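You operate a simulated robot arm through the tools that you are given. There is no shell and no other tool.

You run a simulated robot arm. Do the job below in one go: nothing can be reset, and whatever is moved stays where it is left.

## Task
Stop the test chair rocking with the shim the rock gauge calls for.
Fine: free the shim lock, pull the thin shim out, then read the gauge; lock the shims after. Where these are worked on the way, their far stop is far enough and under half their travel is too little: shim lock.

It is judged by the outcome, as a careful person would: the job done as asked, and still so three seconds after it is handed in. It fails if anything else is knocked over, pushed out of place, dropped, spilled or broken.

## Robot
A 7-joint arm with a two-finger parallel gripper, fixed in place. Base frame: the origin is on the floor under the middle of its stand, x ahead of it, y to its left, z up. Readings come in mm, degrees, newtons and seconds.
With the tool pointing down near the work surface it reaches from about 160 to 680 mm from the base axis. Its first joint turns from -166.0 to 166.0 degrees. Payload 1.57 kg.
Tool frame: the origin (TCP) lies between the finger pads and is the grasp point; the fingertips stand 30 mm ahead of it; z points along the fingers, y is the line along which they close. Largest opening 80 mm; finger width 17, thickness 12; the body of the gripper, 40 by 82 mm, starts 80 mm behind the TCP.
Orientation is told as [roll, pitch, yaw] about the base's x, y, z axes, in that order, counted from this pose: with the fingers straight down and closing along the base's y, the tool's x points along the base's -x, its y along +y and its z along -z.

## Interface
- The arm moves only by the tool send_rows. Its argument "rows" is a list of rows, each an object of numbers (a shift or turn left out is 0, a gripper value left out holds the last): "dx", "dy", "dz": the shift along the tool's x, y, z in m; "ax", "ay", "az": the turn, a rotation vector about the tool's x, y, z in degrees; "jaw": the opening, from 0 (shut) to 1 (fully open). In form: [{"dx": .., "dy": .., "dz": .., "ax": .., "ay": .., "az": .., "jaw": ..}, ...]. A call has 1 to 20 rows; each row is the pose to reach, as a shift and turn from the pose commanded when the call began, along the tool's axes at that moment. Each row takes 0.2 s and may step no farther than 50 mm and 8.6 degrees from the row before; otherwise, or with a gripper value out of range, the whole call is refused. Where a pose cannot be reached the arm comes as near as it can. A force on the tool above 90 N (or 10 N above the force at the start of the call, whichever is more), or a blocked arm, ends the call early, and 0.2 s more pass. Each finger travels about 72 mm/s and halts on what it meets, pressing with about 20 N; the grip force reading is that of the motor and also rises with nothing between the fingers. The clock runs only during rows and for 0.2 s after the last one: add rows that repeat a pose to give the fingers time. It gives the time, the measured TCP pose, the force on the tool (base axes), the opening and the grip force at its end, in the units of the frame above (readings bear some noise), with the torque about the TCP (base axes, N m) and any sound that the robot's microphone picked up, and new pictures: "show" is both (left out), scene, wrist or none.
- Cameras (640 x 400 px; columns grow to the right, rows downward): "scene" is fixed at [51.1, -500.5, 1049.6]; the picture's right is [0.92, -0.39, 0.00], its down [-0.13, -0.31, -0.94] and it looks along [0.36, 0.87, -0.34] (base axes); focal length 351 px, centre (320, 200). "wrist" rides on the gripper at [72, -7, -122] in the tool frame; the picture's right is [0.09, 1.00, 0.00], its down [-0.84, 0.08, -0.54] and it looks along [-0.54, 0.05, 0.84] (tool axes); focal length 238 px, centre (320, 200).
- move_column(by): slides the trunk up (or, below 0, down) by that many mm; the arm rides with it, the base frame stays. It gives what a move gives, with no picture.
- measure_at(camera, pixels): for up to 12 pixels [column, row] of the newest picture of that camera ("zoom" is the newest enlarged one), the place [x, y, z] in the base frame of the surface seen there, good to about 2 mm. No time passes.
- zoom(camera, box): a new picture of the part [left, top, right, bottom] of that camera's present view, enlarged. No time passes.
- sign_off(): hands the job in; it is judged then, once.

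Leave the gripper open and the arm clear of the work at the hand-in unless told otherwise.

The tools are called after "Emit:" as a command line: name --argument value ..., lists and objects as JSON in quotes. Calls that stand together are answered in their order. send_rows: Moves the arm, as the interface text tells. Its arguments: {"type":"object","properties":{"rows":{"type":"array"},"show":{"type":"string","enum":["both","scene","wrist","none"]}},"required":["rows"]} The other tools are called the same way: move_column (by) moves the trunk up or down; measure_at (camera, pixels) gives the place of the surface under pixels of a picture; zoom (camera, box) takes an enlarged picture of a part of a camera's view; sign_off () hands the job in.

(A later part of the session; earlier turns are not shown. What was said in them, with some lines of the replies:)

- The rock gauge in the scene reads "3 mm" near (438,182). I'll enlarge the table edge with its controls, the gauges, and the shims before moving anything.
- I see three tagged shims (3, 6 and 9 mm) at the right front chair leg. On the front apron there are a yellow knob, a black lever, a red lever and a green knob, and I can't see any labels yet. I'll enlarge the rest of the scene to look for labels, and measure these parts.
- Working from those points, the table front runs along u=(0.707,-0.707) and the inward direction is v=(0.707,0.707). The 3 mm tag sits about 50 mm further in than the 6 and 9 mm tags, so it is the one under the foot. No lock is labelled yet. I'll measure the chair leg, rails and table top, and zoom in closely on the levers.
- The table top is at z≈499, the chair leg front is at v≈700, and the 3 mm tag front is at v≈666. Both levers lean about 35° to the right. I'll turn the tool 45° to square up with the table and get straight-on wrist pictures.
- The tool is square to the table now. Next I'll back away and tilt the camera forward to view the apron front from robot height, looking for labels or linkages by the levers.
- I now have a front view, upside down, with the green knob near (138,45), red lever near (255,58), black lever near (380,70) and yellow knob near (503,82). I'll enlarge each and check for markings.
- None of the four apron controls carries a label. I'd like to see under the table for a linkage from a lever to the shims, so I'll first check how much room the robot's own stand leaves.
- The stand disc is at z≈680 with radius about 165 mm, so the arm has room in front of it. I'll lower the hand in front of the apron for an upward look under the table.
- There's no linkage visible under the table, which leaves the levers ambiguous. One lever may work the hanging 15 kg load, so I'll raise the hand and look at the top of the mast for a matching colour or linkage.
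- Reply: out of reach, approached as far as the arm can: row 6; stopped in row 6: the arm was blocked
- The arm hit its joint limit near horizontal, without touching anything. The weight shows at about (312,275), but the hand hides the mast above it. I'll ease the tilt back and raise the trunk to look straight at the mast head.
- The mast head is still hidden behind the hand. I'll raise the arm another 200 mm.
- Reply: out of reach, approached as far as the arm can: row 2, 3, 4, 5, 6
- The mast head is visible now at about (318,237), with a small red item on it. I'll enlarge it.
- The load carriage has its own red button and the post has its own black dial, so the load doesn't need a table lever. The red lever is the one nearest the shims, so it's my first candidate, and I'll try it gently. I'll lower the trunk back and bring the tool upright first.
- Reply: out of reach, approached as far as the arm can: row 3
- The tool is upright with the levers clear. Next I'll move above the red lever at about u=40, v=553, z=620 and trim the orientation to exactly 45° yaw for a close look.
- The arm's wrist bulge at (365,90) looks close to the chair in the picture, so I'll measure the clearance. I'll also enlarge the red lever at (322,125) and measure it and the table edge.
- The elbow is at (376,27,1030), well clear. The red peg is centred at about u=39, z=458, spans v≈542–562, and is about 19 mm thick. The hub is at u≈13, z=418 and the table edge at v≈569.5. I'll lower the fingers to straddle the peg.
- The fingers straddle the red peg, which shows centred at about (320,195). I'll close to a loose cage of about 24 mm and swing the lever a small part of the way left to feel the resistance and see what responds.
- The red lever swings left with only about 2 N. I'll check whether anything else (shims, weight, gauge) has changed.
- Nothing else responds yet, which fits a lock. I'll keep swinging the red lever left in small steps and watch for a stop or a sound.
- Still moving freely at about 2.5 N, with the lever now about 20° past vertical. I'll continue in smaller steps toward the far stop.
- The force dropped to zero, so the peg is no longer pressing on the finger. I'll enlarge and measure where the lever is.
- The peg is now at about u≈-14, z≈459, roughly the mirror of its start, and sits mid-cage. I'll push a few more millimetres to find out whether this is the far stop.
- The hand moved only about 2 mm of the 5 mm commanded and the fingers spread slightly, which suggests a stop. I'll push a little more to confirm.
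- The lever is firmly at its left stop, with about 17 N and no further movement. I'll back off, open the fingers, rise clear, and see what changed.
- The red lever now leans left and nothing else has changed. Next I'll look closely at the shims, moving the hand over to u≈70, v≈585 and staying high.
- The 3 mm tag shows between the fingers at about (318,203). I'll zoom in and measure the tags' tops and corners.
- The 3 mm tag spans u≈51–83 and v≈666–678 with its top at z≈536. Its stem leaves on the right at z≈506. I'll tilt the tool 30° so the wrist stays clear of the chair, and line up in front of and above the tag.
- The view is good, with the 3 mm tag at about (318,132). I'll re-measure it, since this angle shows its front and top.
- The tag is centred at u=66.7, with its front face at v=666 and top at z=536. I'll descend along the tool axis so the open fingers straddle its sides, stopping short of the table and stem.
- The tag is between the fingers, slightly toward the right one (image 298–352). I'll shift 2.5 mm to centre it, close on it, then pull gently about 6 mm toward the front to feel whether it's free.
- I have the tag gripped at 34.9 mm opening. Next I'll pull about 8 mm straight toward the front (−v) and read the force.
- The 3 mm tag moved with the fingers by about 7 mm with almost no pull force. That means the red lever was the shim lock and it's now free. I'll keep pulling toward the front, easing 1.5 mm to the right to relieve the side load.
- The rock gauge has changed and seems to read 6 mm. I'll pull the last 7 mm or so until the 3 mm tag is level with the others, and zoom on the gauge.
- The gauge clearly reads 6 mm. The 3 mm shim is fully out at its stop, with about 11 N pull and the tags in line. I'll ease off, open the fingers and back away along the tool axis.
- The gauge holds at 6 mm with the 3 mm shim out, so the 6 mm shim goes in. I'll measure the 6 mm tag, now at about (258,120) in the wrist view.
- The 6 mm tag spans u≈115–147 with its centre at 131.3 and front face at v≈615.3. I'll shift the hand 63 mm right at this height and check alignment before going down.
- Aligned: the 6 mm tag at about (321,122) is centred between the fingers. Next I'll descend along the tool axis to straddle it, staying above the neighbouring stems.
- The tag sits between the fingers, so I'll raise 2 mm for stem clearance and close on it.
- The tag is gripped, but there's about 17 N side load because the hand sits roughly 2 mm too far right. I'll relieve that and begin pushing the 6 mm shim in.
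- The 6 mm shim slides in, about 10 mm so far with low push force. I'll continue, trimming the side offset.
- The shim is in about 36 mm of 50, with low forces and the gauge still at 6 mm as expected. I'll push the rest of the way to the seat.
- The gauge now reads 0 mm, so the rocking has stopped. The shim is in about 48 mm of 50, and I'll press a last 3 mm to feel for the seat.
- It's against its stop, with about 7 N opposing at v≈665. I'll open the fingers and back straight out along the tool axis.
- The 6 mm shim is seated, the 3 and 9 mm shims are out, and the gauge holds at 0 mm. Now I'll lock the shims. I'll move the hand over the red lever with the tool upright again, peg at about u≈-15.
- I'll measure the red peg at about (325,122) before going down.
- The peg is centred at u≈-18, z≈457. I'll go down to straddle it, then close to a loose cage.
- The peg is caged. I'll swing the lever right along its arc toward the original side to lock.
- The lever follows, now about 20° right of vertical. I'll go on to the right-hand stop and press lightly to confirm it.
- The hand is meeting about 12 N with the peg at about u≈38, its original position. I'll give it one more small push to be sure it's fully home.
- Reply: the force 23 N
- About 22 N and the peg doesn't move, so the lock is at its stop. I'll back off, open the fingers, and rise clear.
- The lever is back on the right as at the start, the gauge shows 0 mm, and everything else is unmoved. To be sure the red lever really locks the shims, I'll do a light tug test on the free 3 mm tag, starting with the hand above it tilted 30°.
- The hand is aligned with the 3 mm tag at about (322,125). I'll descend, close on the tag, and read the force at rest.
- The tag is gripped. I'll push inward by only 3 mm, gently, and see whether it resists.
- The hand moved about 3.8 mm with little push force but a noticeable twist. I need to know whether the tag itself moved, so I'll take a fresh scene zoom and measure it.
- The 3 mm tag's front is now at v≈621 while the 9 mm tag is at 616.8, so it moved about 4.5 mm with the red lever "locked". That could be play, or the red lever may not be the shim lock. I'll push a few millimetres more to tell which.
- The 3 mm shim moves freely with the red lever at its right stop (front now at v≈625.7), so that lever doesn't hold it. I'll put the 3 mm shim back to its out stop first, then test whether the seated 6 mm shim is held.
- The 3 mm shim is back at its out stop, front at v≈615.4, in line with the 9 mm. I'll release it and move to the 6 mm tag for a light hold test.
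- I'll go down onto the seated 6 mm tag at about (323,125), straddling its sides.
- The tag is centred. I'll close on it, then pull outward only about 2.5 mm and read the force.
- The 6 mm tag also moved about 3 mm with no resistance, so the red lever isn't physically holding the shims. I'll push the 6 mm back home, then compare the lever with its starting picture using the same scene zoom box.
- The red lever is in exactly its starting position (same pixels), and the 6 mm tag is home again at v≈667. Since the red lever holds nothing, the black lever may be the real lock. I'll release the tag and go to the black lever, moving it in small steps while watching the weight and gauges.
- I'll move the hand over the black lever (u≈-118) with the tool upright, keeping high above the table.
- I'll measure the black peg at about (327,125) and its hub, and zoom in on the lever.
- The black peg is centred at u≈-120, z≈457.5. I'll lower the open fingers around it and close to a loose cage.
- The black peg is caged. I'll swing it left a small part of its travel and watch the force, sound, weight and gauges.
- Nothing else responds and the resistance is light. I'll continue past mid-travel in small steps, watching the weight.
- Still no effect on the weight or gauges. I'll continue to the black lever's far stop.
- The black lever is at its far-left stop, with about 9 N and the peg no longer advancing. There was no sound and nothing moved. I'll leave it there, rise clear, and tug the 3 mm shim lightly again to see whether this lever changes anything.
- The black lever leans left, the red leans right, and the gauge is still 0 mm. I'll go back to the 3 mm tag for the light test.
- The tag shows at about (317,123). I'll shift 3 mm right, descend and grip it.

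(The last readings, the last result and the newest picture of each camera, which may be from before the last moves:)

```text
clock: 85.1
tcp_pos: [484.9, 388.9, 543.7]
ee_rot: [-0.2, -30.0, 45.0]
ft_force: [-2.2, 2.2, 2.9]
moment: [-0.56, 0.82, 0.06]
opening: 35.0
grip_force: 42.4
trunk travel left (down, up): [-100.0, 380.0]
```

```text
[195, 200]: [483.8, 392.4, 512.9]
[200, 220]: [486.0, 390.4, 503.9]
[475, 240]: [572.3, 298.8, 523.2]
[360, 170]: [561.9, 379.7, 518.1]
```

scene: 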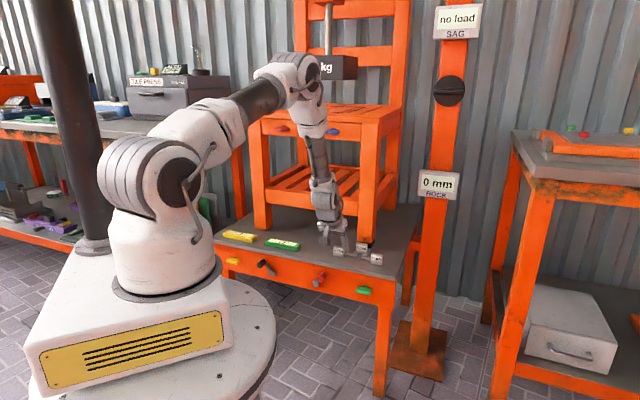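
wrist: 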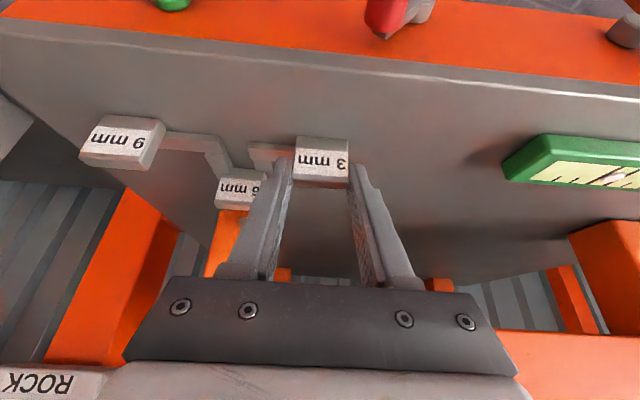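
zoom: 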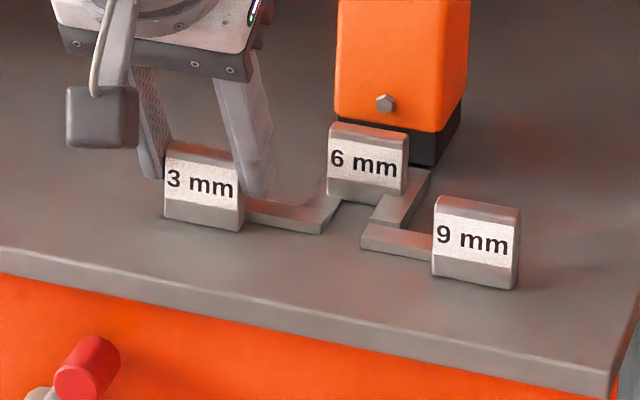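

The 3 mm shim still moves freely with the black lever thrown (front at about 619.6), so neither lever physically holds the shims and I can't tell them apart by feel. The careful option is to redo the whole sequence with both levers freed, then lock both again. First I'll release this tag and back away.

Emit:
send_rows --rows '[{"jaw": 0.46}, {"jaw": 0.6}, {"jaw": 0.6}, {"dz": -0.03}, {"dz": -0.06}, {"dz": -0.09}, {"dz": -0.105}, {"dz": -0.105}]' --show "wrist"

```text
clock: 86.9
tcp_pos: [444.5, 353.6, 635.3]
ee_rot: [-0.2, -30.1, 45.0]
ft_force: [-0.3, -1.2, 0.0]
moment: [0.0, -0.01, 0.01]
opening: 47.9
grip_force: 0.1
trunk travel left (down, up): [-100.0, 380.0]
```

wrist: 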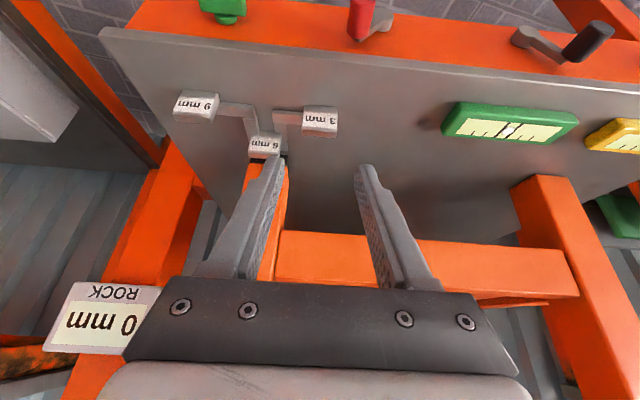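

Next the red lever: I'll bring the tool upright over its peg (u≈39).

Emit:
send_rows --rows '[{"dx": 0.0037, "dy": 0.0063, "dz": -0.0007, "ay": 7.5, "jaw": 0.6}, {"dx": 0.0073, "dy": 0.0125, "dz": -0.0014, "ay": 15}, {"dx": 0.011, "dy": 0.0188, "dz": -0.002, "ay": 22.5}, {"dx": 0.0146, "dy": 0.025, "dz": -0.0027, "ay": 30}, {"dx": 0.0146, "dy": 0.025, "dz": -0.0027, "ay": 30}]' --show "wrist"

```text
clock: 88.1
tcp_pos: [419.1, 361.7, 629.8]
ee_rot: [-0.2, -0.1, 44.9]
ft_force: [-1.2, 0.2, 0.8]
moment: [-0.01, -0.01, 0.01]
opening: 48.3
grip_force: 0.0
trunk travel left (down, up): [-100.0, 380.0]
```

wrist: 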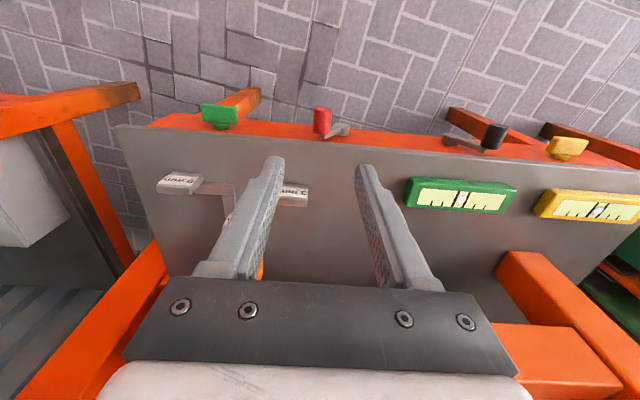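

Aligned over the red peg. I'll go down, cage it, then swing it to the left stop as before.

Emit:
send_rows --rows '[{"dy": 0.0015, "dz": 0.04, "jaw": 0.6}, {"dy": 0.0015, "dz": 0.08, "jaw": 0.6}, {"dy": 0.0015, "dz": 0.12, "jaw": 0.6}, {"dy": 0.0015, "dz": 0.163, "jaw": 0.6}, {"dy": 0.0015, "dz": 0.163, "jaw": 0.3}, {"dy": 0.0015, "dz": 0.163, "jaw": 0.3}]' --show "wrist"

```text
clock: 89.5
tcp_pos: [417.6, 363.0, 468.1]
ee_rot: [-0.2, -0.2, 44.9]
ft_force: [1.0, -0.9, 0.4]
moment: [0.03, -0.01, 0.01]
opening: 23.9
grip_force: 0.0
trunk travel left (down, up): [-100.0, 380.0]
```

wrist: 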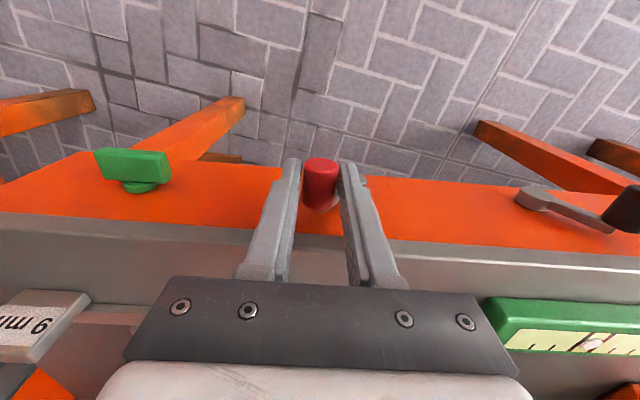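

The peg is caged, so I'll swing it left along its arc to the far stop.

Emit:
send_rows --rows '[{"dy": 0.008, "dz": -0.001}, {"dy": 0.016, "dz": -0.003}, {"dy": 0.024, "dz": -0.004}, {"dy": 0.032, "dz": -0.004}, {"dy": 0.04, "dz": -0.002}, {"dy": 0.047, "dz": 0.001}, {"dy": 0.053, "dz": 0.004}, {"dy": 0.058, "dz": 0.006}, {"dy": 0.063, "dz": 0.008}, {"dy": 0.067, "dz": 0.009}, {"dy": 0.067, "dz": 0.009}]' --show "wrist"

```text
clock: 91.9
tcp_pos: [372.6, 408.6, 458.4]
ee_rot: [-0.3, -0.1, 44.8]
ft_force: [8.1, -8.8, 3.8]
moment: [-0.15, 0.02, 0.09]
opening: 34.8
grip_force: 6.5
trunk travel left (down, up): [-100.0, 380.0]
```

wrist: 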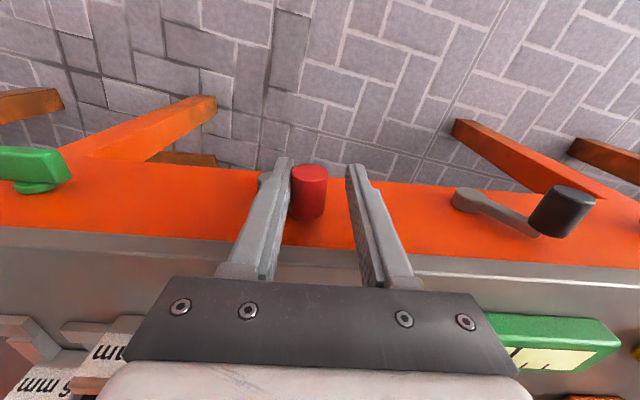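

Red is at its left stop (about 12 N), so both levers are now free. I'll release it, rise, and go to the 6 mm tag.

Emit:
send_rows --rows '[{"dy": -0.005, "jaw": 0.5}, {"dy": -0.008, "jaw": 0.6}, {"dy": -0.008, "jaw": 0.6}, {"dx": 0.001, "dy": -0.008, "dz": -0.04}, {"dx": 0.001, "dy": -0.008, "dz": -0.085}, {"dx": 0.001, "dy": -0.008, "dz": -0.13}, {"dx": 0.001, "dy": -0.008, "dz": -0.175}, {"dx": -0.009, "dy": -0.048, "dz": -0.18, "ay": -7.5}, {"dx": -0.021, "dy": -0.088, "dz": -0.18, "ay": -15}, {"dx": -0.034, "dy": -0.123, "dz": -0.18, "ay": -22.5}, {"dx": -0.047, "dy": -0.153, "dz": -0.18, "ay": -30}, {"dx": -0.047, "dy": -0.153, "dz": -0.18, "ay": -30}]' --show "both"

```text
clock: 94.5
tcp_pos: [512.8, 332.9, 637.9]
ee_rot: [-0.2, -30.2, 45.0]
ft_force: [0.3, -0.4, 1.0]
moment: [0.03, 0.0, 0.0]
opening: 47.8
grip_force: 0.1
trunk travel left (down, up): [-100.0, 380.0]
```

scene: 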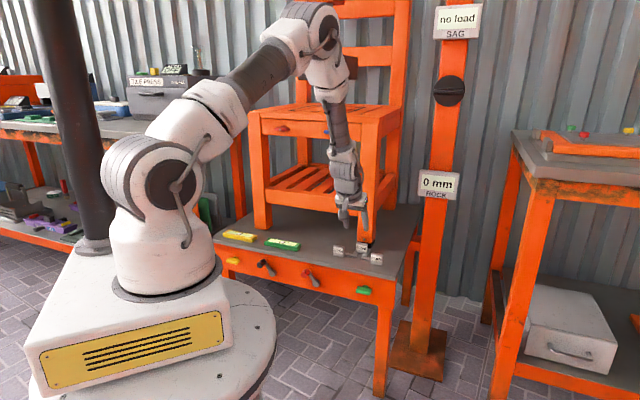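
wrist: 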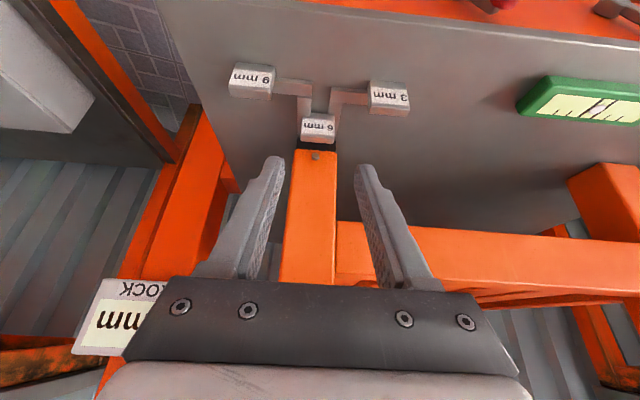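

Positioned above the 6 mm tag (318,127). I'll descend along the tool axis and grip it.

Emit:
send_rows --rows '[{"dx": -0.0035, "dy": -0.001, "dz": 0.03, "jaw": 0.58}, {"dx": -0.0065, "dy": -0.002, "dz": 0.06, "jaw": 0.58}, {"dx": -0.0065, "dy": -0.002, "dz": 0.09}, {"dx": -0.0065, "dy": -0.002, "dz": 0.107}, {"dx": -0.0065, "dy": -0.002, "dz": 0.114}, {"dx": -0.0065, "dy": -0.002, "dz": 0.114}, {"dx": -0.0065, "dy": -0.002, "dz": 0.114, "jaw": 0.44}, {"dx": -0.0065, "dy": -0.002, "dz": 0.114, "jaw": 0.37}, {"dx": -0.0065, "dy": -0.002, "dz": 0.114, "jaw": 0.37}]' --show "wrist"

```text
clock: 96.5
tcp_pos: [558.7, 377.2, 541.5]
ee_rot: [-0.1, -30.1, 45.1]
ft_force: [-7.6, 8.6, -1.0]
moment: [0.29, 0.03, 0.09]
opening: 35.3
grip_force: 42.9
trunk travel left (down, up): [-100.0, 380.0]
```

wrist: 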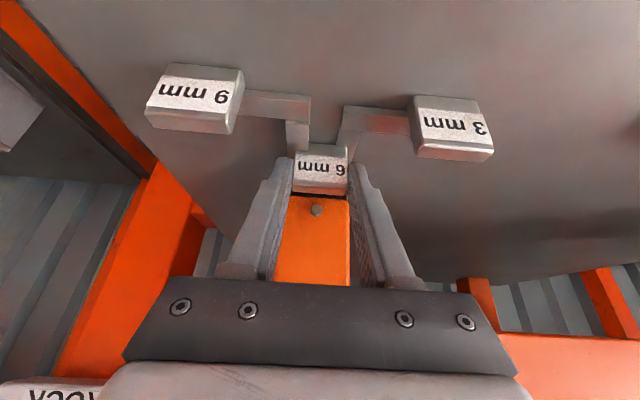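

The 6 mm tag is gripped. I'll draw it straight out toward the front.

Emit:
send_rows --rows '[{"dx": 0.0061, "dy": 0.0008, "dz": -0.0035}, {"dx": 0.0121, "dy": 0.001, "dz": -0.007}, {"dx": 0.0182, "dy": 0.001, "dz": -0.0105}, {"dx": 0.0242, "dy": 0.001, "dz": -0.014}, {"dx": 0.0303, "dy": 0.001, "dz": -0.0175}, {"dx": 0.0364, "dy": 0.001, "dz": -0.021}, {"dx": 0.0407, "dy": 0.001, "dz": -0.0235}, {"dx": 0.0433, "dy": 0.001, "dz": -0.025}, {"dx": 0.0433, "dy": 0.001, "dz": -0.025}]' --show "both"

Emit:
zoom --camera "scene" --box '[310, 160, 470, 276]'

```text
clock: 98.5
tcp_pos: [523.1, 340.9, 541.3]
ee_rot: [-0.2, -30.0, 44.9]
ft_force: [3.6, 2.2, -18.0]
moment: [-0.1, 0.16, 0.03]
opening: 35.3
grip_force: 42.3
trunk travel left (down, up): [-100.0, 380.0]
```

scene: 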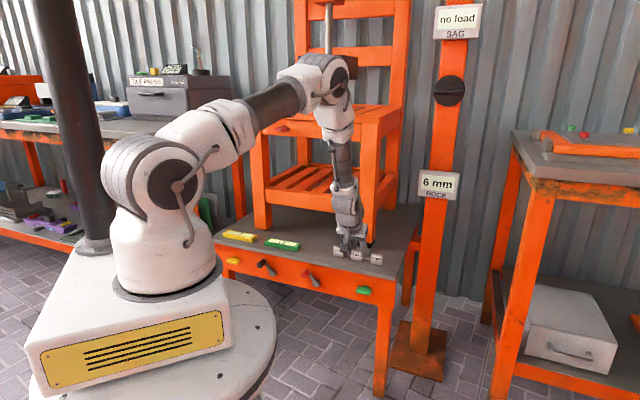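
wrist: 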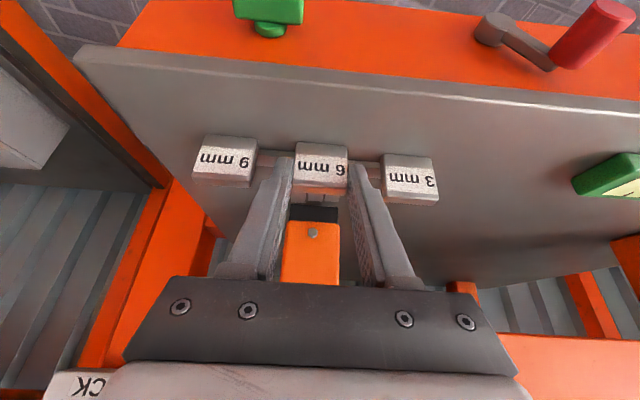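

```text
3.45 times, centred on (390, 218) of scene
```

zoom: 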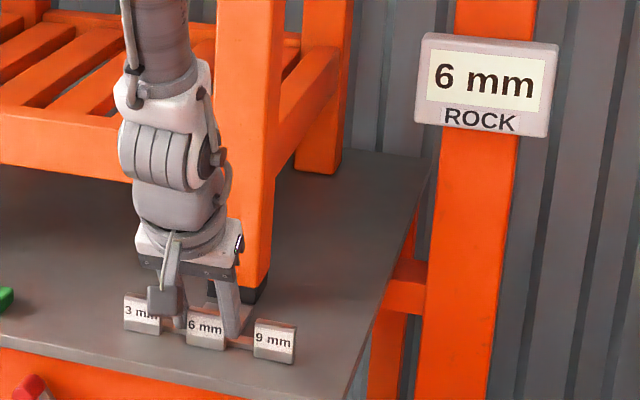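

The 6 mm shim is out and the gauge reads 6 mm. I'll release it, retreat, and shift to the 3 mm tag to repeat its pull-out properly with both levers free.

Emit:
send_rows --rows '[{"jaw": 0.46}, {"jaw": 0.56}, {"jaw": 0.56}, {"dz": -0.03}, {"dz": -0.06}, {"dz": -0.09}, {"dy": 0.03, "dz": -0.09}, {"dy": 0.061, "dz": -0.09}, {"dy": 0.061, "dz": -0.09}]' --show "wrist"

```text
clock: 100.5
tcp_pos: [445.7, 351.2, 621.8]
ee_rot: [-0.3, -30.1, 44.9]
ft_force: [0.2, -0.6, 0.2]
moment: [0.01, 0.03, -0.01]
opening: 45.0
grip_force: 0.0
trunk travel left (down, up): [-100.0, 380.0]
```

wrist: 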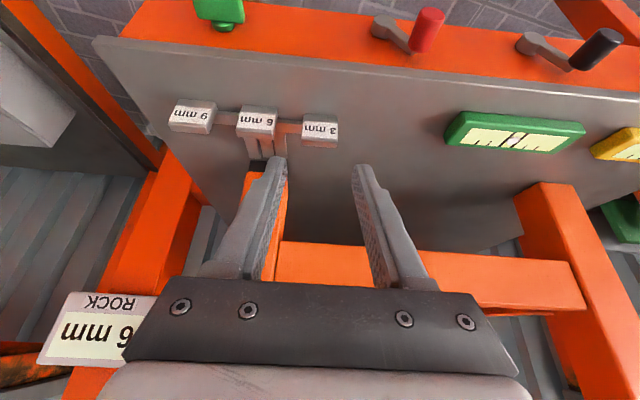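

I'll descend onto the 3 mm tag and grip it.

Emit:
send_rows --rows '[{"dx": -0.002, "dz": 0.03}, {"dx": -0.0045, "dz": 0.06}, {"dx": -0.0045, "dz": 0.08}, {"dx": -0.0045, "dz": 0.092}, {"dx": -0.0045, "dz": 0.092}, {"dx": -0.0045, "dz": 0.092, "jaw": 0.44}, {"dx": -0.0045, "dz": 0.092, "jaw": 0.37}, {"dx": -0.0045, "dz": 0.092, "jaw": 0.37}]' --show "wrist"

```text
clock: 102.3
tcp_pos: [483.2, 387.6, 543.5]
ee_rot: [-0.3, -30.1, 44.9]
ft_force: [3.3, -1.6, -3.1]
moment: [0.13, -0.13, 0.0]
opening: 35.1
grip_force: 42.5
trunk travel left (down, up): [-100.0, 380.0]
```

wrist: 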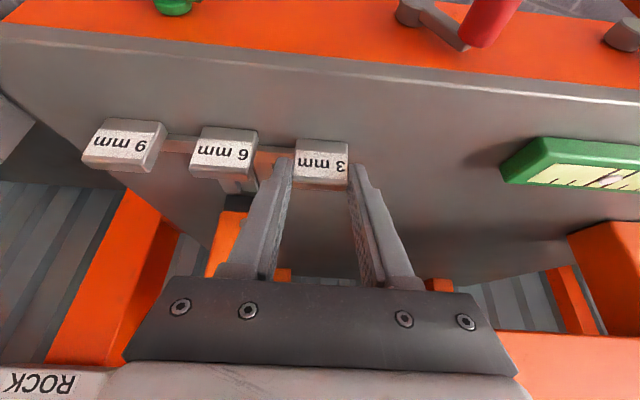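

The 3 mm tag is gripped. I'll push it fully in so the pull-out can be done cleanly.

Emit:
send_rows --rows '[{"dx": -0.0061, "dz": 0.0035}, {"dx": -0.0121, "dz": 0.007}, {"dx": -0.0182, "dz": 0.0105}, {"dx": -0.0242, "dz": 0.014}, {"dx": -0.0303, "dz": 0.0175}, {"dx": -0.0355, "dz": 0.0205}, {"dx": -0.0395, "dz": 0.0228}, {"dx": -0.0395, "dz": 0.0228}]' --show "both"

Emit:
zoom --camera "scene" --box '[310, 160, 470, 276]'

```text
clock: 104.1
tcp_pos: [513.6, 418.9, 544.1]
ee_rot: [-0.2, -30.2, 44.8]
ft_force: [3.4, -4.5, 4.8]
moment: [-0.33, 0.35, -0.02]
opening: 35.1
grip_force: 42.1
trunk travel left (down, up): [-100.0, 380.0]
```

scene: 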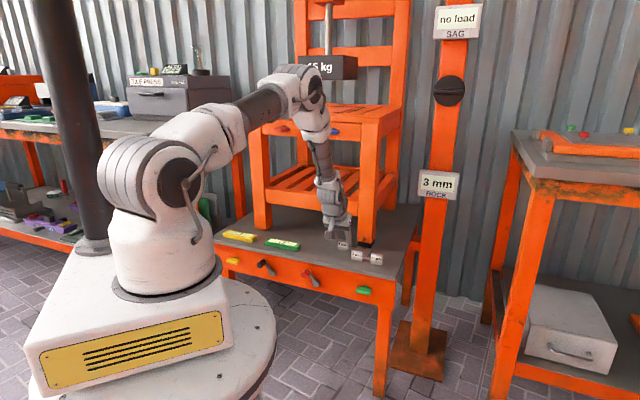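
wrist: 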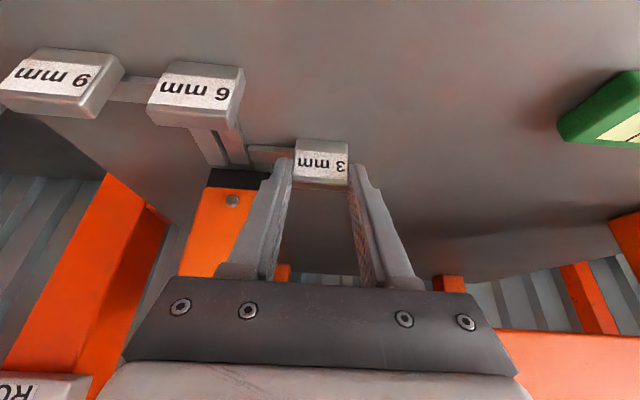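

```text
3.45 times, centred on (390, 218) of scene
```

zoom: 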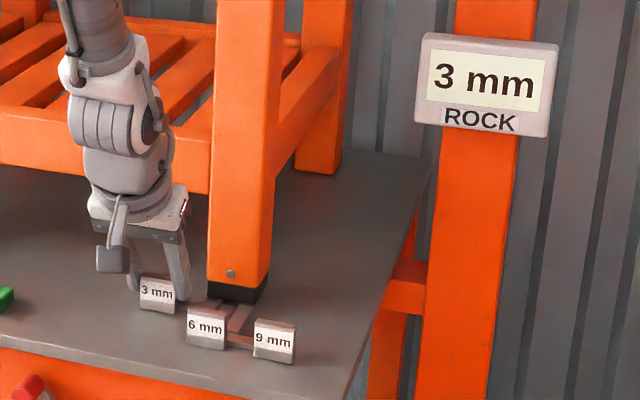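

This is the starting condition again: 3 mm shim in, gauge 3 mm, but with both levers freed. I'll pull the thin shim fully out and read the gauge.

Emit:
send_rows --rows '[{"dx": 0.0061, "dz": -0.0035}, {"dx": 0.0121, "dz": -0.007}, {"dx": 0.0182, "dz": -0.0105}, {"dx": 0.0242, "dz": -0.014}, {"dx": 0.0303, "dz": -0.0175}, {"dx": 0.0364, "dz": -0.021}, {"dx": 0.0407, "dz": -0.0235}, {"dx": 0.0437, "dz": -0.0253}, {"dx": 0.0437, "dz": -0.0253}]' --show "both"

Emit:
zoom --camera "scene" --box '[310, 160, 470, 276]'

```text
clock: 106.1
tcp_pos: [480.5, 385.2, 543.4]
ee_rot: [-0.3, -30.2, 44.9]
ft_force: [12.5, 0.4, -2.5]
moment: [-0.3, 0.24, -0.09]
opening: 34.9
grip_force: 42.2
trunk travel left (down, up): [-100.0, 380.0]
```

scene: 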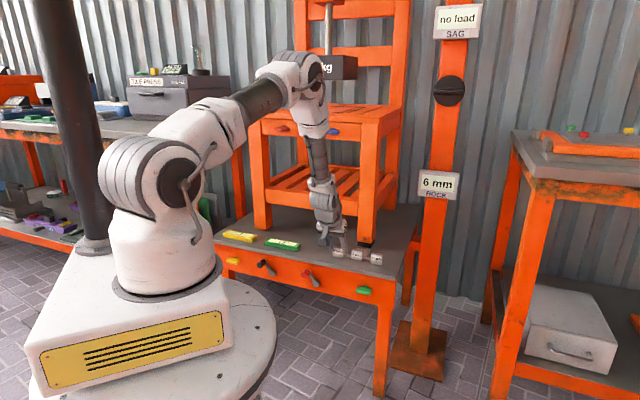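
wrist: 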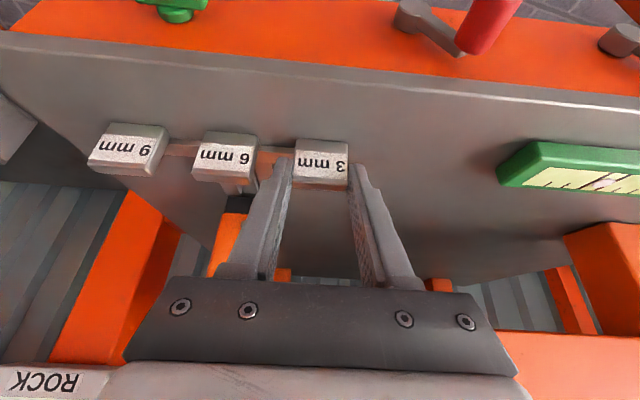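

```text
3.45 times, centred on (390, 218) of scene
```

zoom: 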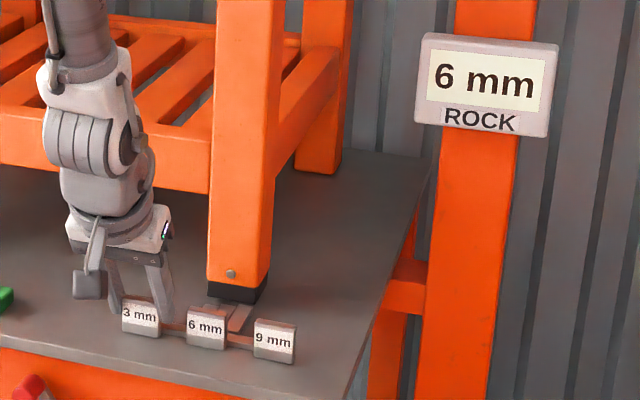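

The thin shim is out at its stop and the gauge reads 6 mm. I'll release it and go over to the 6 mm tag.

Emit:
send_rows --rows '[{"dx": -0.0013, "dz": 0.0008, "jaw": 0.46}, {"dx": -0.0013, "dz": 0.0008, "jaw": 0.56}, {"dx": -0.0013, "dz": 0.0008, "jaw": 0.56}, {"dx": -0.0013, "dz": -0.03}, {"dx": -0.0013, "dz": -0.06}, {"dx": -0.0013, "dz": -0.09}, {"dx": -0.0013, "dy": -0.032, "dz": -0.09}, {"dx": -0.0013, "dy": -0.063, "dz": -0.09}, {"dx": -0.0013, "dy": -0.063, "dz": -0.09}]' --show "wrist"

```text
clock: 108.1
tcp_pos: [492.2, 308.6, 621.6]
ee_rot: [-0.2, -30.1, 45.1]
ft_force: [0.1, 0.5, 0.1]
moment: [0.03, -0.01, 0.0]
opening: 44.7
grip_force: 0.0
trunk travel left (down, up): [-100.0, 380.0]
```

wrist: 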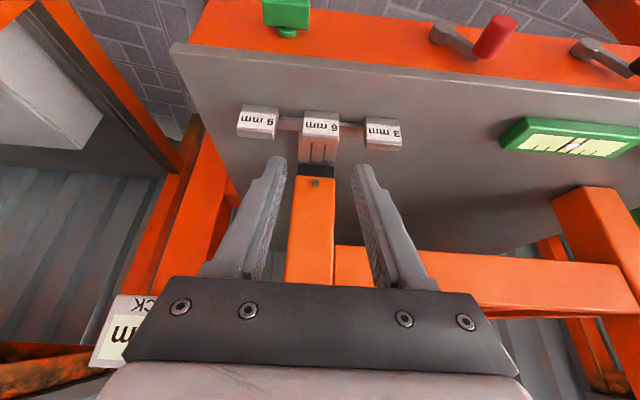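

Aligned with the 6 mm tag (320,124). I'll descend and grip.

Emit:
send_rows --rows '[{"dx": -0.001, "dz": 0.03}, {"dx": -0.002, "dz": 0.06}, {"dx": -0.002, "dz": 0.08}, {"dx": -0.002, "dz": 0.0895}, {"dx": -0.002, "dz": 0.0895}, {"dx": -0.002, "dz": 0.0895, "jaw": 0.44}, {"dx": -0.002, "dz": 0.0895, "jaw": 0.37}, {"dx": -0.002, "dz": 0.0895, "jaw": 0.37}]' --show "wrist"

```text
clock: 109.9
tcp_pos: [524.8, 341.9, 546.5]
ee_rot: [-0.2, -30.1, 45.1]
ft_force: [0.0, 0.1, -2.2]
moment: [0.15, -0.08, 0.01]
opening: 35.1
grip_force: 42.0
trunk travel left (down, up): [-100.0, 380.0]
```

wrist: 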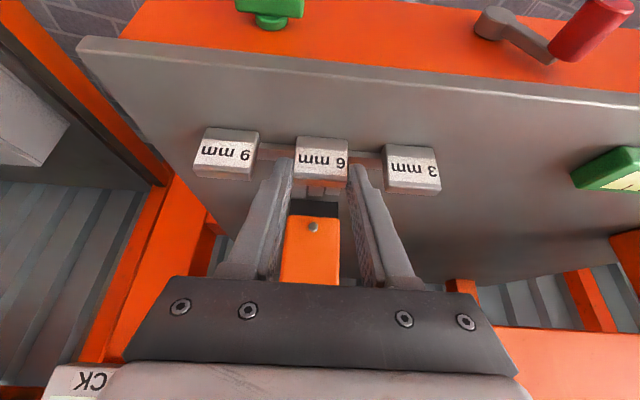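

The 6 mm tag is gripped with a low side load. I'll push the 6 mm shim in.

Emit:
send_rows --rows '[{"dx": -0.0061, "dz": 0.0036}, {"dx": -0.0121, "dz": 0.0072}, {"dx": -0.0182, "dz": 0.0107}, {"dx": -0.0242, "dz": 0.0143}, {"dx": -0.0303, "dz": 0.0178}, {"dx": -0.0355, "dz": 0.0208}, {"dx": -0.0399, "dz": 0.0233}, {"dx": -0.043, "dz": 0.025}, {"dx": -0.045, "dz": 0.0262}, {"dx": -0.045, "dz": 0.0262}]' --show "both"

Emit:
zoom --camera "scene" --box '[310, 160, 470, 276]'

```text
clock: 112.1
tcp_pos: [559.7, 378.0, 546.9]
ee_rot: [-0.1, -29.9, 44.9]
ft_force: [-21.6, -8.6, 11.0]
moment: [-0.39, 0.8, 0.08]
opening: 35.1
grip_force: 41.7
trunk travel left (down, up): [-100.0, 380.0]
```

scene: 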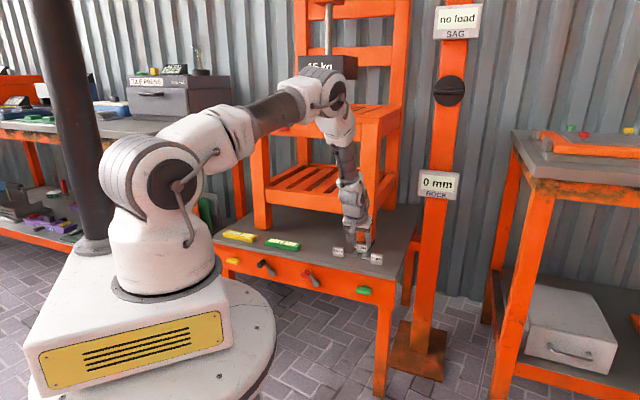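
wrist: 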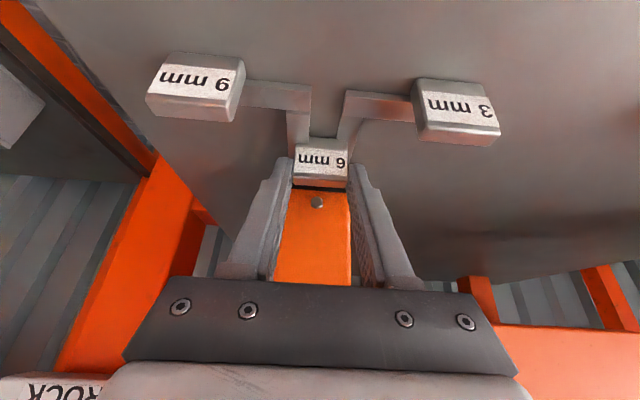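

```text
3.45 times, centred on (390, 218) of scene
```

zoom: 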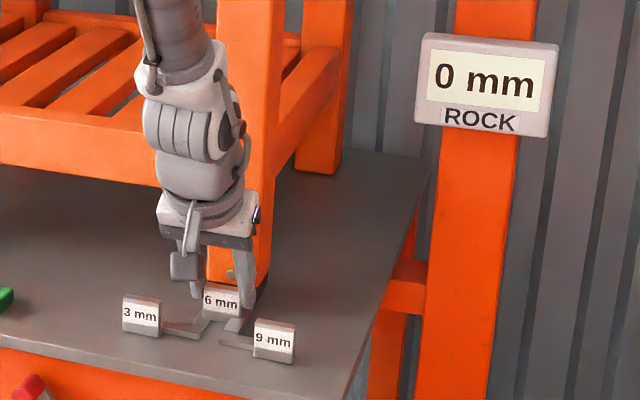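

It's fully seated, with about 21 N against the stop and the gauge at 0 mm. I'll ease off, release and retreat.

Emit:
send_rows --rows '[{"dx": 0.0018, "dz": -0.001, "jaw": 0.37}, {"dx": 0.0018, "dz": -0.001, "jaw": 0.5}, {"dx": 0.0018, "dz": -0.001, "jaw": 0.56}, {"dx": 0.0018, "dz": -0.001, "jaw": 0.56}, {"dx": 0.0018, "dz": -0.03}, {"dx": 0.0018, "dz": -0.06}, {"dx": 0.0018, "dz": -0.1}, {"dx": 0.0018, "dz": -0.13}, {"dx": 0.0018, "dz": -0.13}]' --show "both"

Emit:
zoom --camera "scene" --box '[310, 225, 400, 281]'

Emit:
measure_at --camera "zoom" --pixels '[[360, 170], [360, 180], [475, 240], [195, 200]]'

```text
clock: 114.1
tcp_pos: [513.2, 329.6, 656.2]
ee_rot: [-0.2, -30.1, 44.8]
ft_force: [0.7, -0.3, 0.5]
moment: [-0.01, -0.01, 0.02]
opening: 44.8
grip_force: 0.1
trunk travel left (down, up): [-100.0, 380.0]
```

scene: 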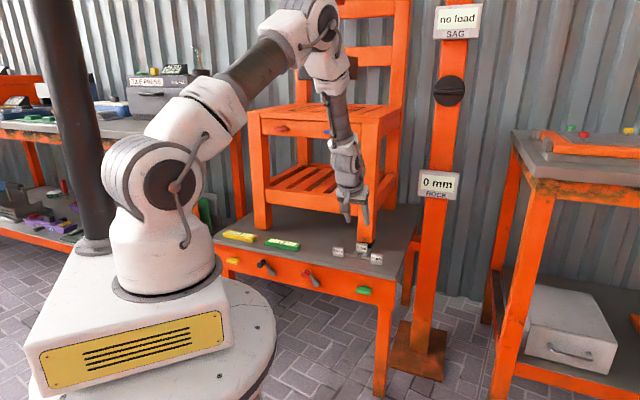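
wrist: 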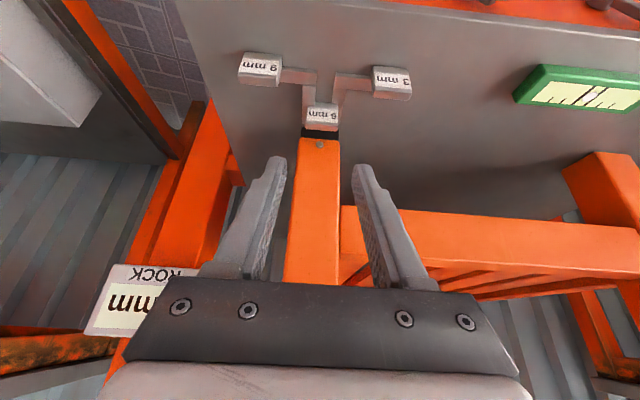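

```text
7.11 times, centred on (355, 253) of scene
```

zoom: 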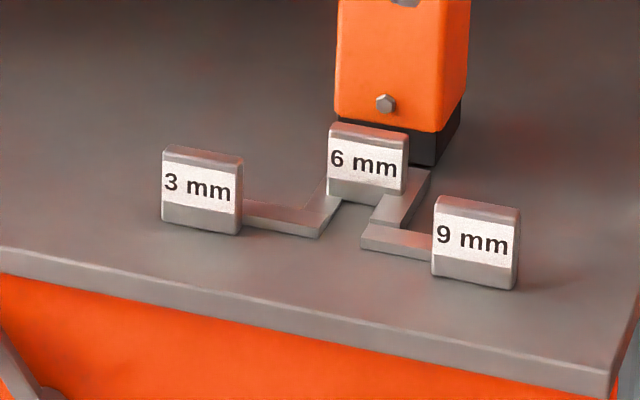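

```text
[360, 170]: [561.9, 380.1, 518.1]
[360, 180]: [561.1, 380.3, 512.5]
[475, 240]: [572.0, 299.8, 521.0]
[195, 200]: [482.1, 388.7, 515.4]
```

The shims are right: 6 mm in (front v≈666), 3 and 9 mm out (≈616). Next I'll return both levers, red first, with the hand over the red peg at u≈-18.

Emit:
send_rows --rows '[{"dx": 0.0109, "dy": 0.029, "ay": 6, "jaw": 0.6}, {"dx": 0.0219, "dy": 0.058, "ay": 12}, {"dx": 0.0328, "dy": 0.087, "ay": 18}, {"dx": 0.0438, "dy": 0.116, "ay": 24}, {"dx": 0.0547, "dy": 0.147, "dz": 0.0007, "ay": 30}, {"dx": 0.0547, "dy": 0.147, "dz": 0.0007, "ay": 30}]' --show "wrist"

Emit:
measure_at --camera "wrist" --pixels '[[325, 118], [318, 122], [331, 122]]'

```text
clock: 115.5
tcp_pos: [378.7, 403.6, 627.9]
ee_rot: [-0.1, 0.0, 44.8]
ft_force: [-0.1, -1.0, -0.3]
moment: [0.01, -0.03, 0.01]
opening: 48.2
grip_force: 0.0
trunk travel left (down, up): [-100.0, 380.0]
```

wrist: 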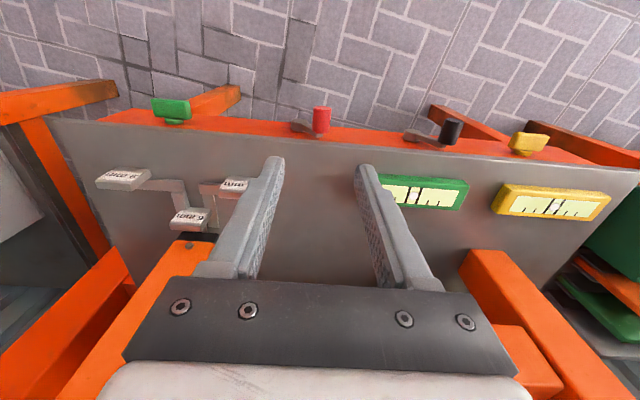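

```text
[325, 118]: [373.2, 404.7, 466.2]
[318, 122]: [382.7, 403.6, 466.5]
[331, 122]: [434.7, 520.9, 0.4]
```

Aligned, with TCP u≈-17.6 and the peg at about -18. I'll go down, cage, and swing right to the stop.

Emit:
send_rows --rows '[{"dx": 0.001, "dy": 0.001, "dz": 0.04, "jaw": 0.6}, {"dx": 0.001, "dy": 0.001, "dz": 0.08}, {"dx": 0.001, "dy": 0.001, "dz": 0.12}, {"dx": 0.001, "dy": 0.001, "dz": 0.163}, {"dx": 0.001, "dy": 0.001, "dz": 0.163, "jaw": 0.3}, {"dx": 0.001, "dy": 0.001, "dz": 0.163, "jaw": 0.3}]' --show "wrist"

```text
clock: 116.9
tcp_pos: [378.4, 400.9, 463.4]
ee_rot: [-0.2, -0.1, 44.9]
ft_force: [-1.4, 0.6, -0.3]
moment: [-0.01, 0.01, 0.01]
opening: 25.2
grip_force: 0.8
trunk travel left (down, up): [-100.0, 380.0]
```

wrist: 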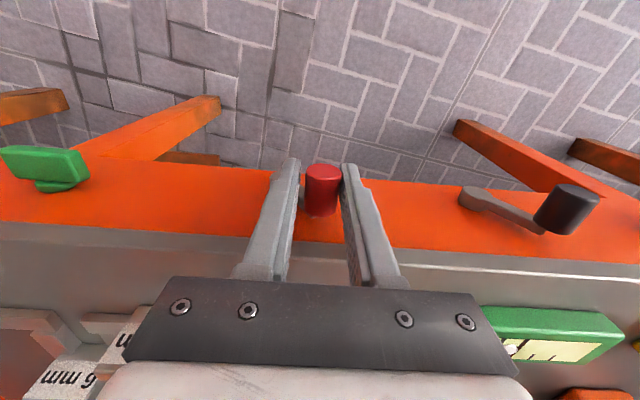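

The peg is caged. I'll swing the red lever right along its arc to the stop.

Emit:
send_rows --rows '[{"dy": -0.005, "dz": -0.002}, {"dy": -0.0094, "dz": -0.004}, {"dy": -0.0147, "dz": -0.0065}, {"dy": -0.0199, "dz": -0.0085}, {"dy": -0.025, "dz": -0.01}, {"dy": -0.0301, "dz": -0.01}, {"dy": -0.0352, "dz": -0.01}, {"dy": -0.0403, "dz": -0.009}, {"dy": -0.045, "dz": -0.0075}, {"dy": -0.05, "dz": -0.0055}, {"dy": -0.054, "dz": -0.0035}, {"dy": -0.058, "dz": -0.0015}, {"dy": -0.062, "dz": 0.0}, {"dy": -0.066, "dz": 0.001}, {"dy": -0.068, "dz": 0.001}, {"dy": -0.068, "dz": 0.001}]' --show "wrist"

```text
clock: 120.3
tcp_pos: [423.8, 354.7, 463.8]
ee_rot: [-0.1, -0.1, 44.9]
ft_force: [-11.1, 15.3, 2.8]
moment: [0.17, 0.04, 0.09]
opening: 40.4
grip_force: 9.0
trunk travel left (down, up): [-100.0, 380.0]
```

wrist: 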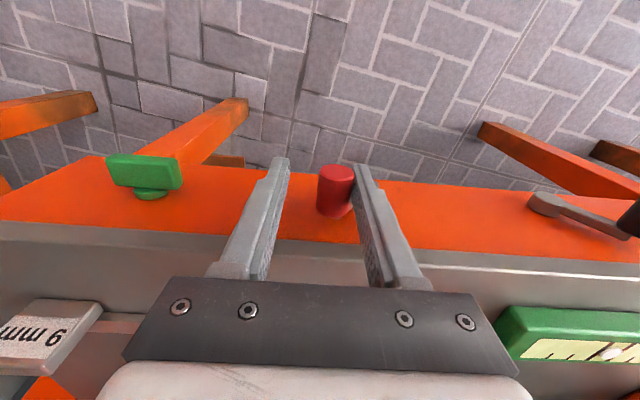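

Red is locked again (about 19 N on the stop). I'll release, rise, and move over the black peg at u≈-178.

Emit:
send_rows --rows '[{"dy": 0.006, "jaw": 0.52}, {"dy": 0.01, "jaw": 0.6}, {"dy": 0.01, "jaw": 0.6}, {"dx": 0.002, "dy": 0.01, "dz": -0.04}, {"dx": 0.002, "dy": 0.01, "dz": -0.085}, {"dx": 0.002, "dy": 0.01, "dz": -0.13}, {"dx": 0.002, "dy": 0.01, "dz": -0.168}, {"dx": 0.002, "dy": 0.05, "dz": -0.168}, {"dx": 0.002, "dy": 0.095, "dz": -0.168}, {"dx": 0.002, "dy": 0.14, "dz": -0.168}, {"dx": 0.002, "dy": 0.185, "dz": -0.168}, {"dx": 0.002, "dy": 0.2269, "dz": -0.168}, {"dx": 0.002, "dy": 0.2269, "dz": -0.168}]' --show "both"

Emit:
measure_at --camera "wrist" --pixels '[[322, 118], [316, 124], [328, 124]]'

Emit:
zoom --camera "scene" --box '[255, 250, 345, 306]'

```text
clock: 123.1
tcp_pos: [262.8, 514.9, 634.6]
ee_rot: [-0.2, -0.2, 44.9]
ft_force: [-0.4, -0.4, 0.3]
moment: [-0.04, 0.01, -0.02]
opening: 48.1
grip_force: 0.1
trunk travel left (down, up): [-100.0, 380.0]
```

scene: 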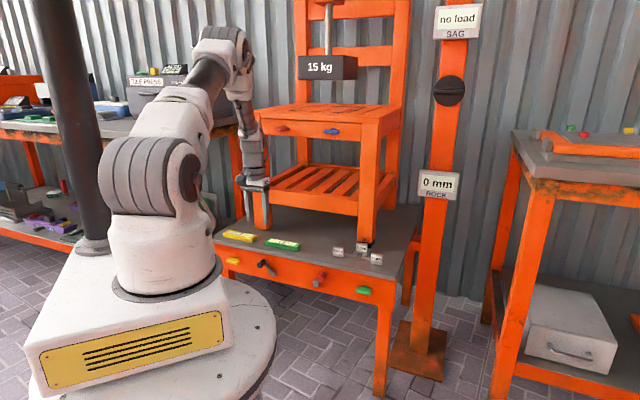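
wrist: 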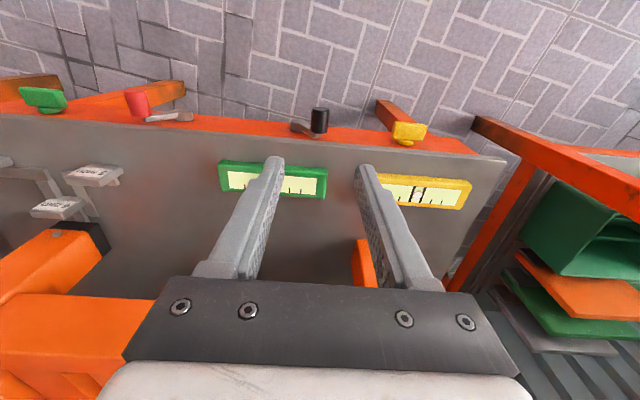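

```text
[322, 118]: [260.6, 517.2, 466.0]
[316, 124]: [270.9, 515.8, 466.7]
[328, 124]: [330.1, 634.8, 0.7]
```

```text
7.11 times, centred on (300, 278) of scene
```

zoom: 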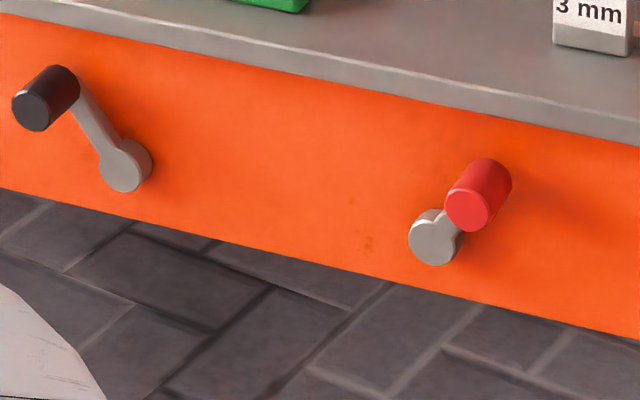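

Red is exactly where it began. I'll go down on the black peg (u≈-177.5), cage it, and swing it back right.

Emit:
send_rows --rows '[{"dx": -0.001, "dz": 0.04, "jaw": 0.6}, {"dx": -0.001, "dz": 0.08}, {"dx": -0.001, "dz": 0.12}, {"dx": -0.001, "dz": 0.168}, {"dx": -0.001, "dz": 0.168, "jaw": 0.3}, {"dx": -0.001, "dz": 0.168, "jaw": 0.3}]' --show "wrist"

```text
clock: 124.5
tcp_pos: [265.6, 515.9, 460.4]
ee_rot: [-0.2, -0.1, 44.8]
ft_force: [-1.2, -0.2, -0.1]
moment: [-0.04, -0.05, -0.03]
opening: 24.1
grip_force: 0.0
trunk travel left (down, up): [-100.0, 380.0]
```

wrist: 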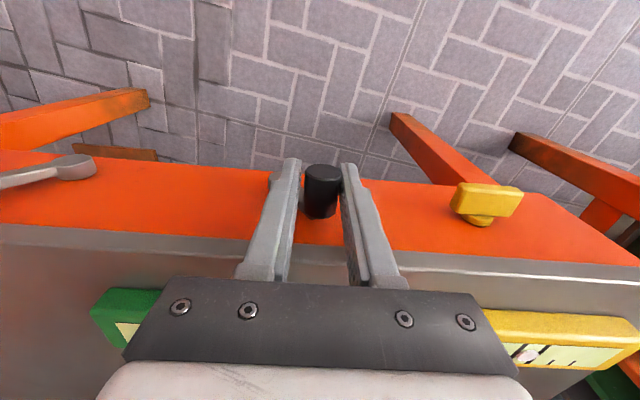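

The black peg is caged. I'll swing it right along its arc to its original stop.

Emit:
send_rows --rows '[{"dy": -0.005, "dz": -0.003}, {"dy": -0.0105, "dz": -0.006}, {"dy": -0.0155, "dz": -0.0085}, {"dy": -0.0205, "dz": -0.011}, {"dy": -0.026, "dz": -0.012}, {"dy": -0.031, "dz": -0.0125}, {"dy": -0.0365, "dz": -0.012}, {"dy": -0.0415, "dz": -0.011}, {"dy": -0.0465, "dz": -0.0095}, {"dy": -0.0515, "dz": -0.0075}, {"dy": -0.056, "dz": -0.0055}, {"dy": -0.06, "dz": -0.0035}, {"dy": -0.064, "dz": -0.002}, {"dy": -0.068, "dz": -0.001}, {"dy": -0.07, "dz": -0.001}, {"dy": -0.07, "dz": -0.001}]' --show "both"

```text
clock: 127.9
tcp_pos: [310.9, 466.1, 467.1]
ee_rot: [0.0, -0.3, 44.9]
ft_force: [-12.7, 18.5, 5.2]
moment: [0.31, 0.16, 0.08]
opening: 42.9
grip_force: 10.5
trunk travel left (down, up): [-100.0, 380.0]
```

scene: 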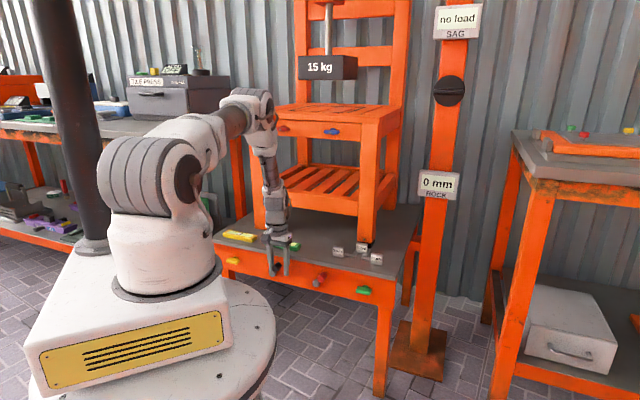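
wrist: 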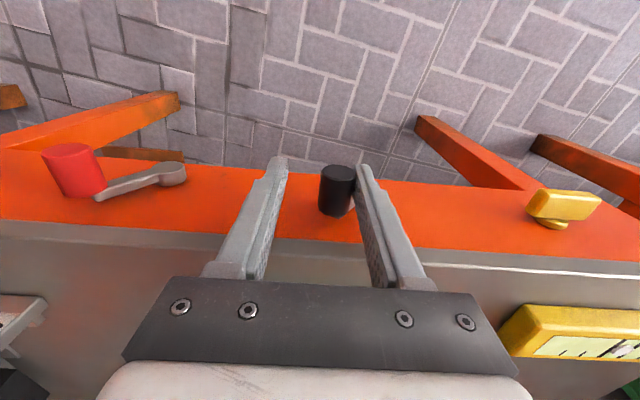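

The black lever is back at its right stop, with about 22 N and no further movement. I'll back off, open, rise, and retreat toward the robot, clear of the work.

Emit:
send_rows --rows '[{"dy": 0.006, "jaw": 0.54}, {"dy": 0.01, "jaw": 0.62}, {"dy": 0.01, "jaw": 0.62}, {"dx": 0.002, "dy": 0.01, "dz": -0.04}, {"dx": 0.002, "dy": 0.01, "dz": -0.085}, {"dx": 0.002, "dy": 0.01, "dz": -0.13}, {"dx": 0.002, "dy": 0.01, "dz": -0.175}, {"dx": 0.042, "dy": 0.01, "dz": -0.2, "jaw": 1}, {"dx": 0.082, "dy": 0.01, "dz": -0.225, "jaw": 1}, {"dx": 0.122, "dy": 0.01, "dz": -0.25, "jaw": 1}, {"dx": 0.122, "dy": 0.01, "dz": -0.25, "jaw": 1}]' --show "both"

Emit:
zoom --camera "scene" --box '[255, 250, 345, 306]'

Emit:
zoom --camera "scene" --box '[210, 160, 470, 312]'

```text
clock: 130.3
tcp_pos: [217.6, 383.9, 713.7]
ee_rot: [-0.1, -0.1, 45.0]
ft_force: [-0.5, 0.2, 0.7]
moment: [-0.04, 0.01, 0.06]
opening: 80.3
grip_force: 0.0
trunk travel left (down, up): [-100.0, 380.0]
```

scene: 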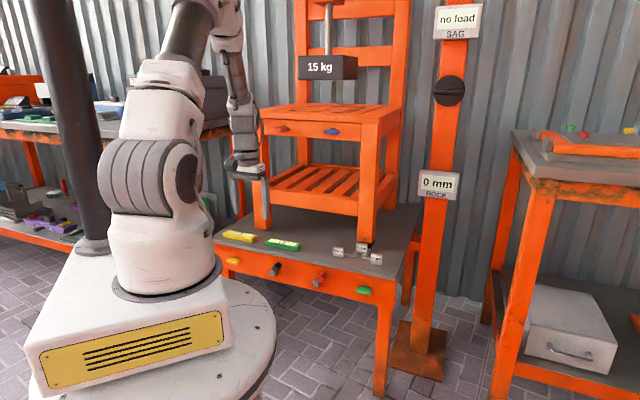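
wrist: 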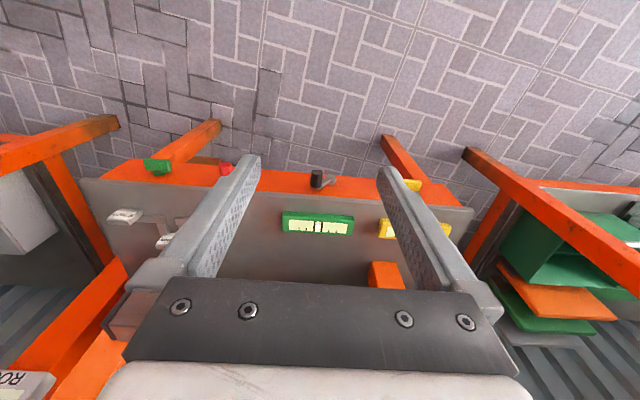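

```text
7.11 times, centred on (300, 278) of scene
```

zoom: 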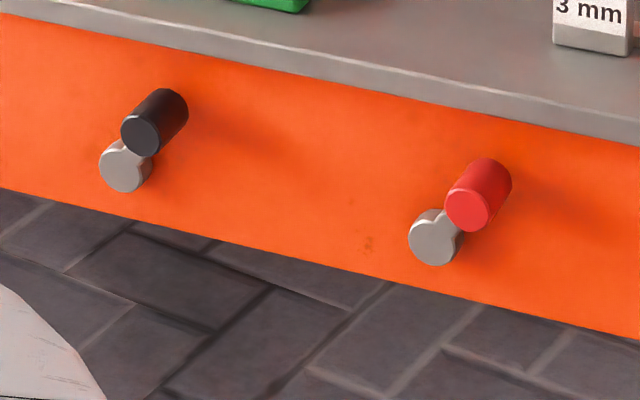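

```text
2.46 times, centred on (340, 236) of scene
```

zoom: 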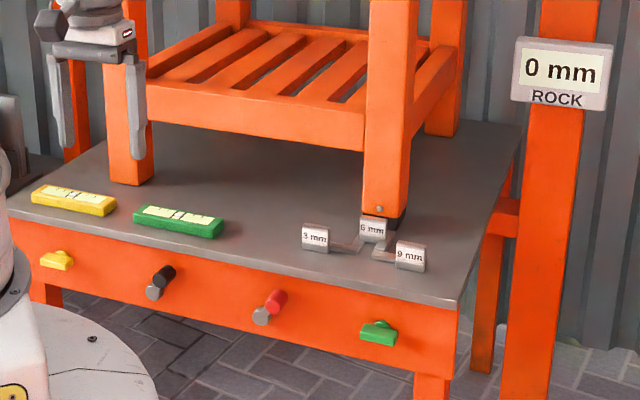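

Final check:
- **Gauge:** it reads 0 mm, with the 6 mm shim seated and the 3 and 9 mm shims out.
- **Levers:** both are exactly where they started, at the locked side.
- **Everything else:** the levels, weight and knobs are unmoved.
- **Arm:** the gripper is open and clear of the work.

I'm handing the job in.

Emit:
sign_off

```text
The job is handed in.
```

The chair has stopped rocking: the 6 mm shim is seated under the leg and the rock gauge reads 0 mm. What I can't confirm is which lever is the shim lock, or that the shims are actually locked.

- **Gauge and shim:** With the thin 3 mm shim pulled out, the gauge read 6 mm, so I pushed in the 6 mm shim until it hit its stop. The 3 mm and 9 mm shims are both out.
- **The lock:** The red and black levers on the table front have no labels. I tried the red one first. With it back at its starting stop, the 3 mm and 6 mm shims still slid freely. Throwing the black lever made no difference either.
- **Repeated sequence:** Because I couldn't tell the levers apart, I freed both. I drew the 6 mm out, pushed the 3 mm in and pulled it out again, read 6 mm, pushed the 6 mm back in, then returned both levers to their starting stops.
- **Shims moved while possibly locked:** During the tests I slid the 3 mm shim up to about 10 mm and the 6 mm about 3 mm with the red lever at its starting stop. My first round of shim moves was also done with the black lever untouched. All shims are back where they should be.

Both levers look exactly as they did at the start, and nothing else moved. The arm is clear and the gripper open.
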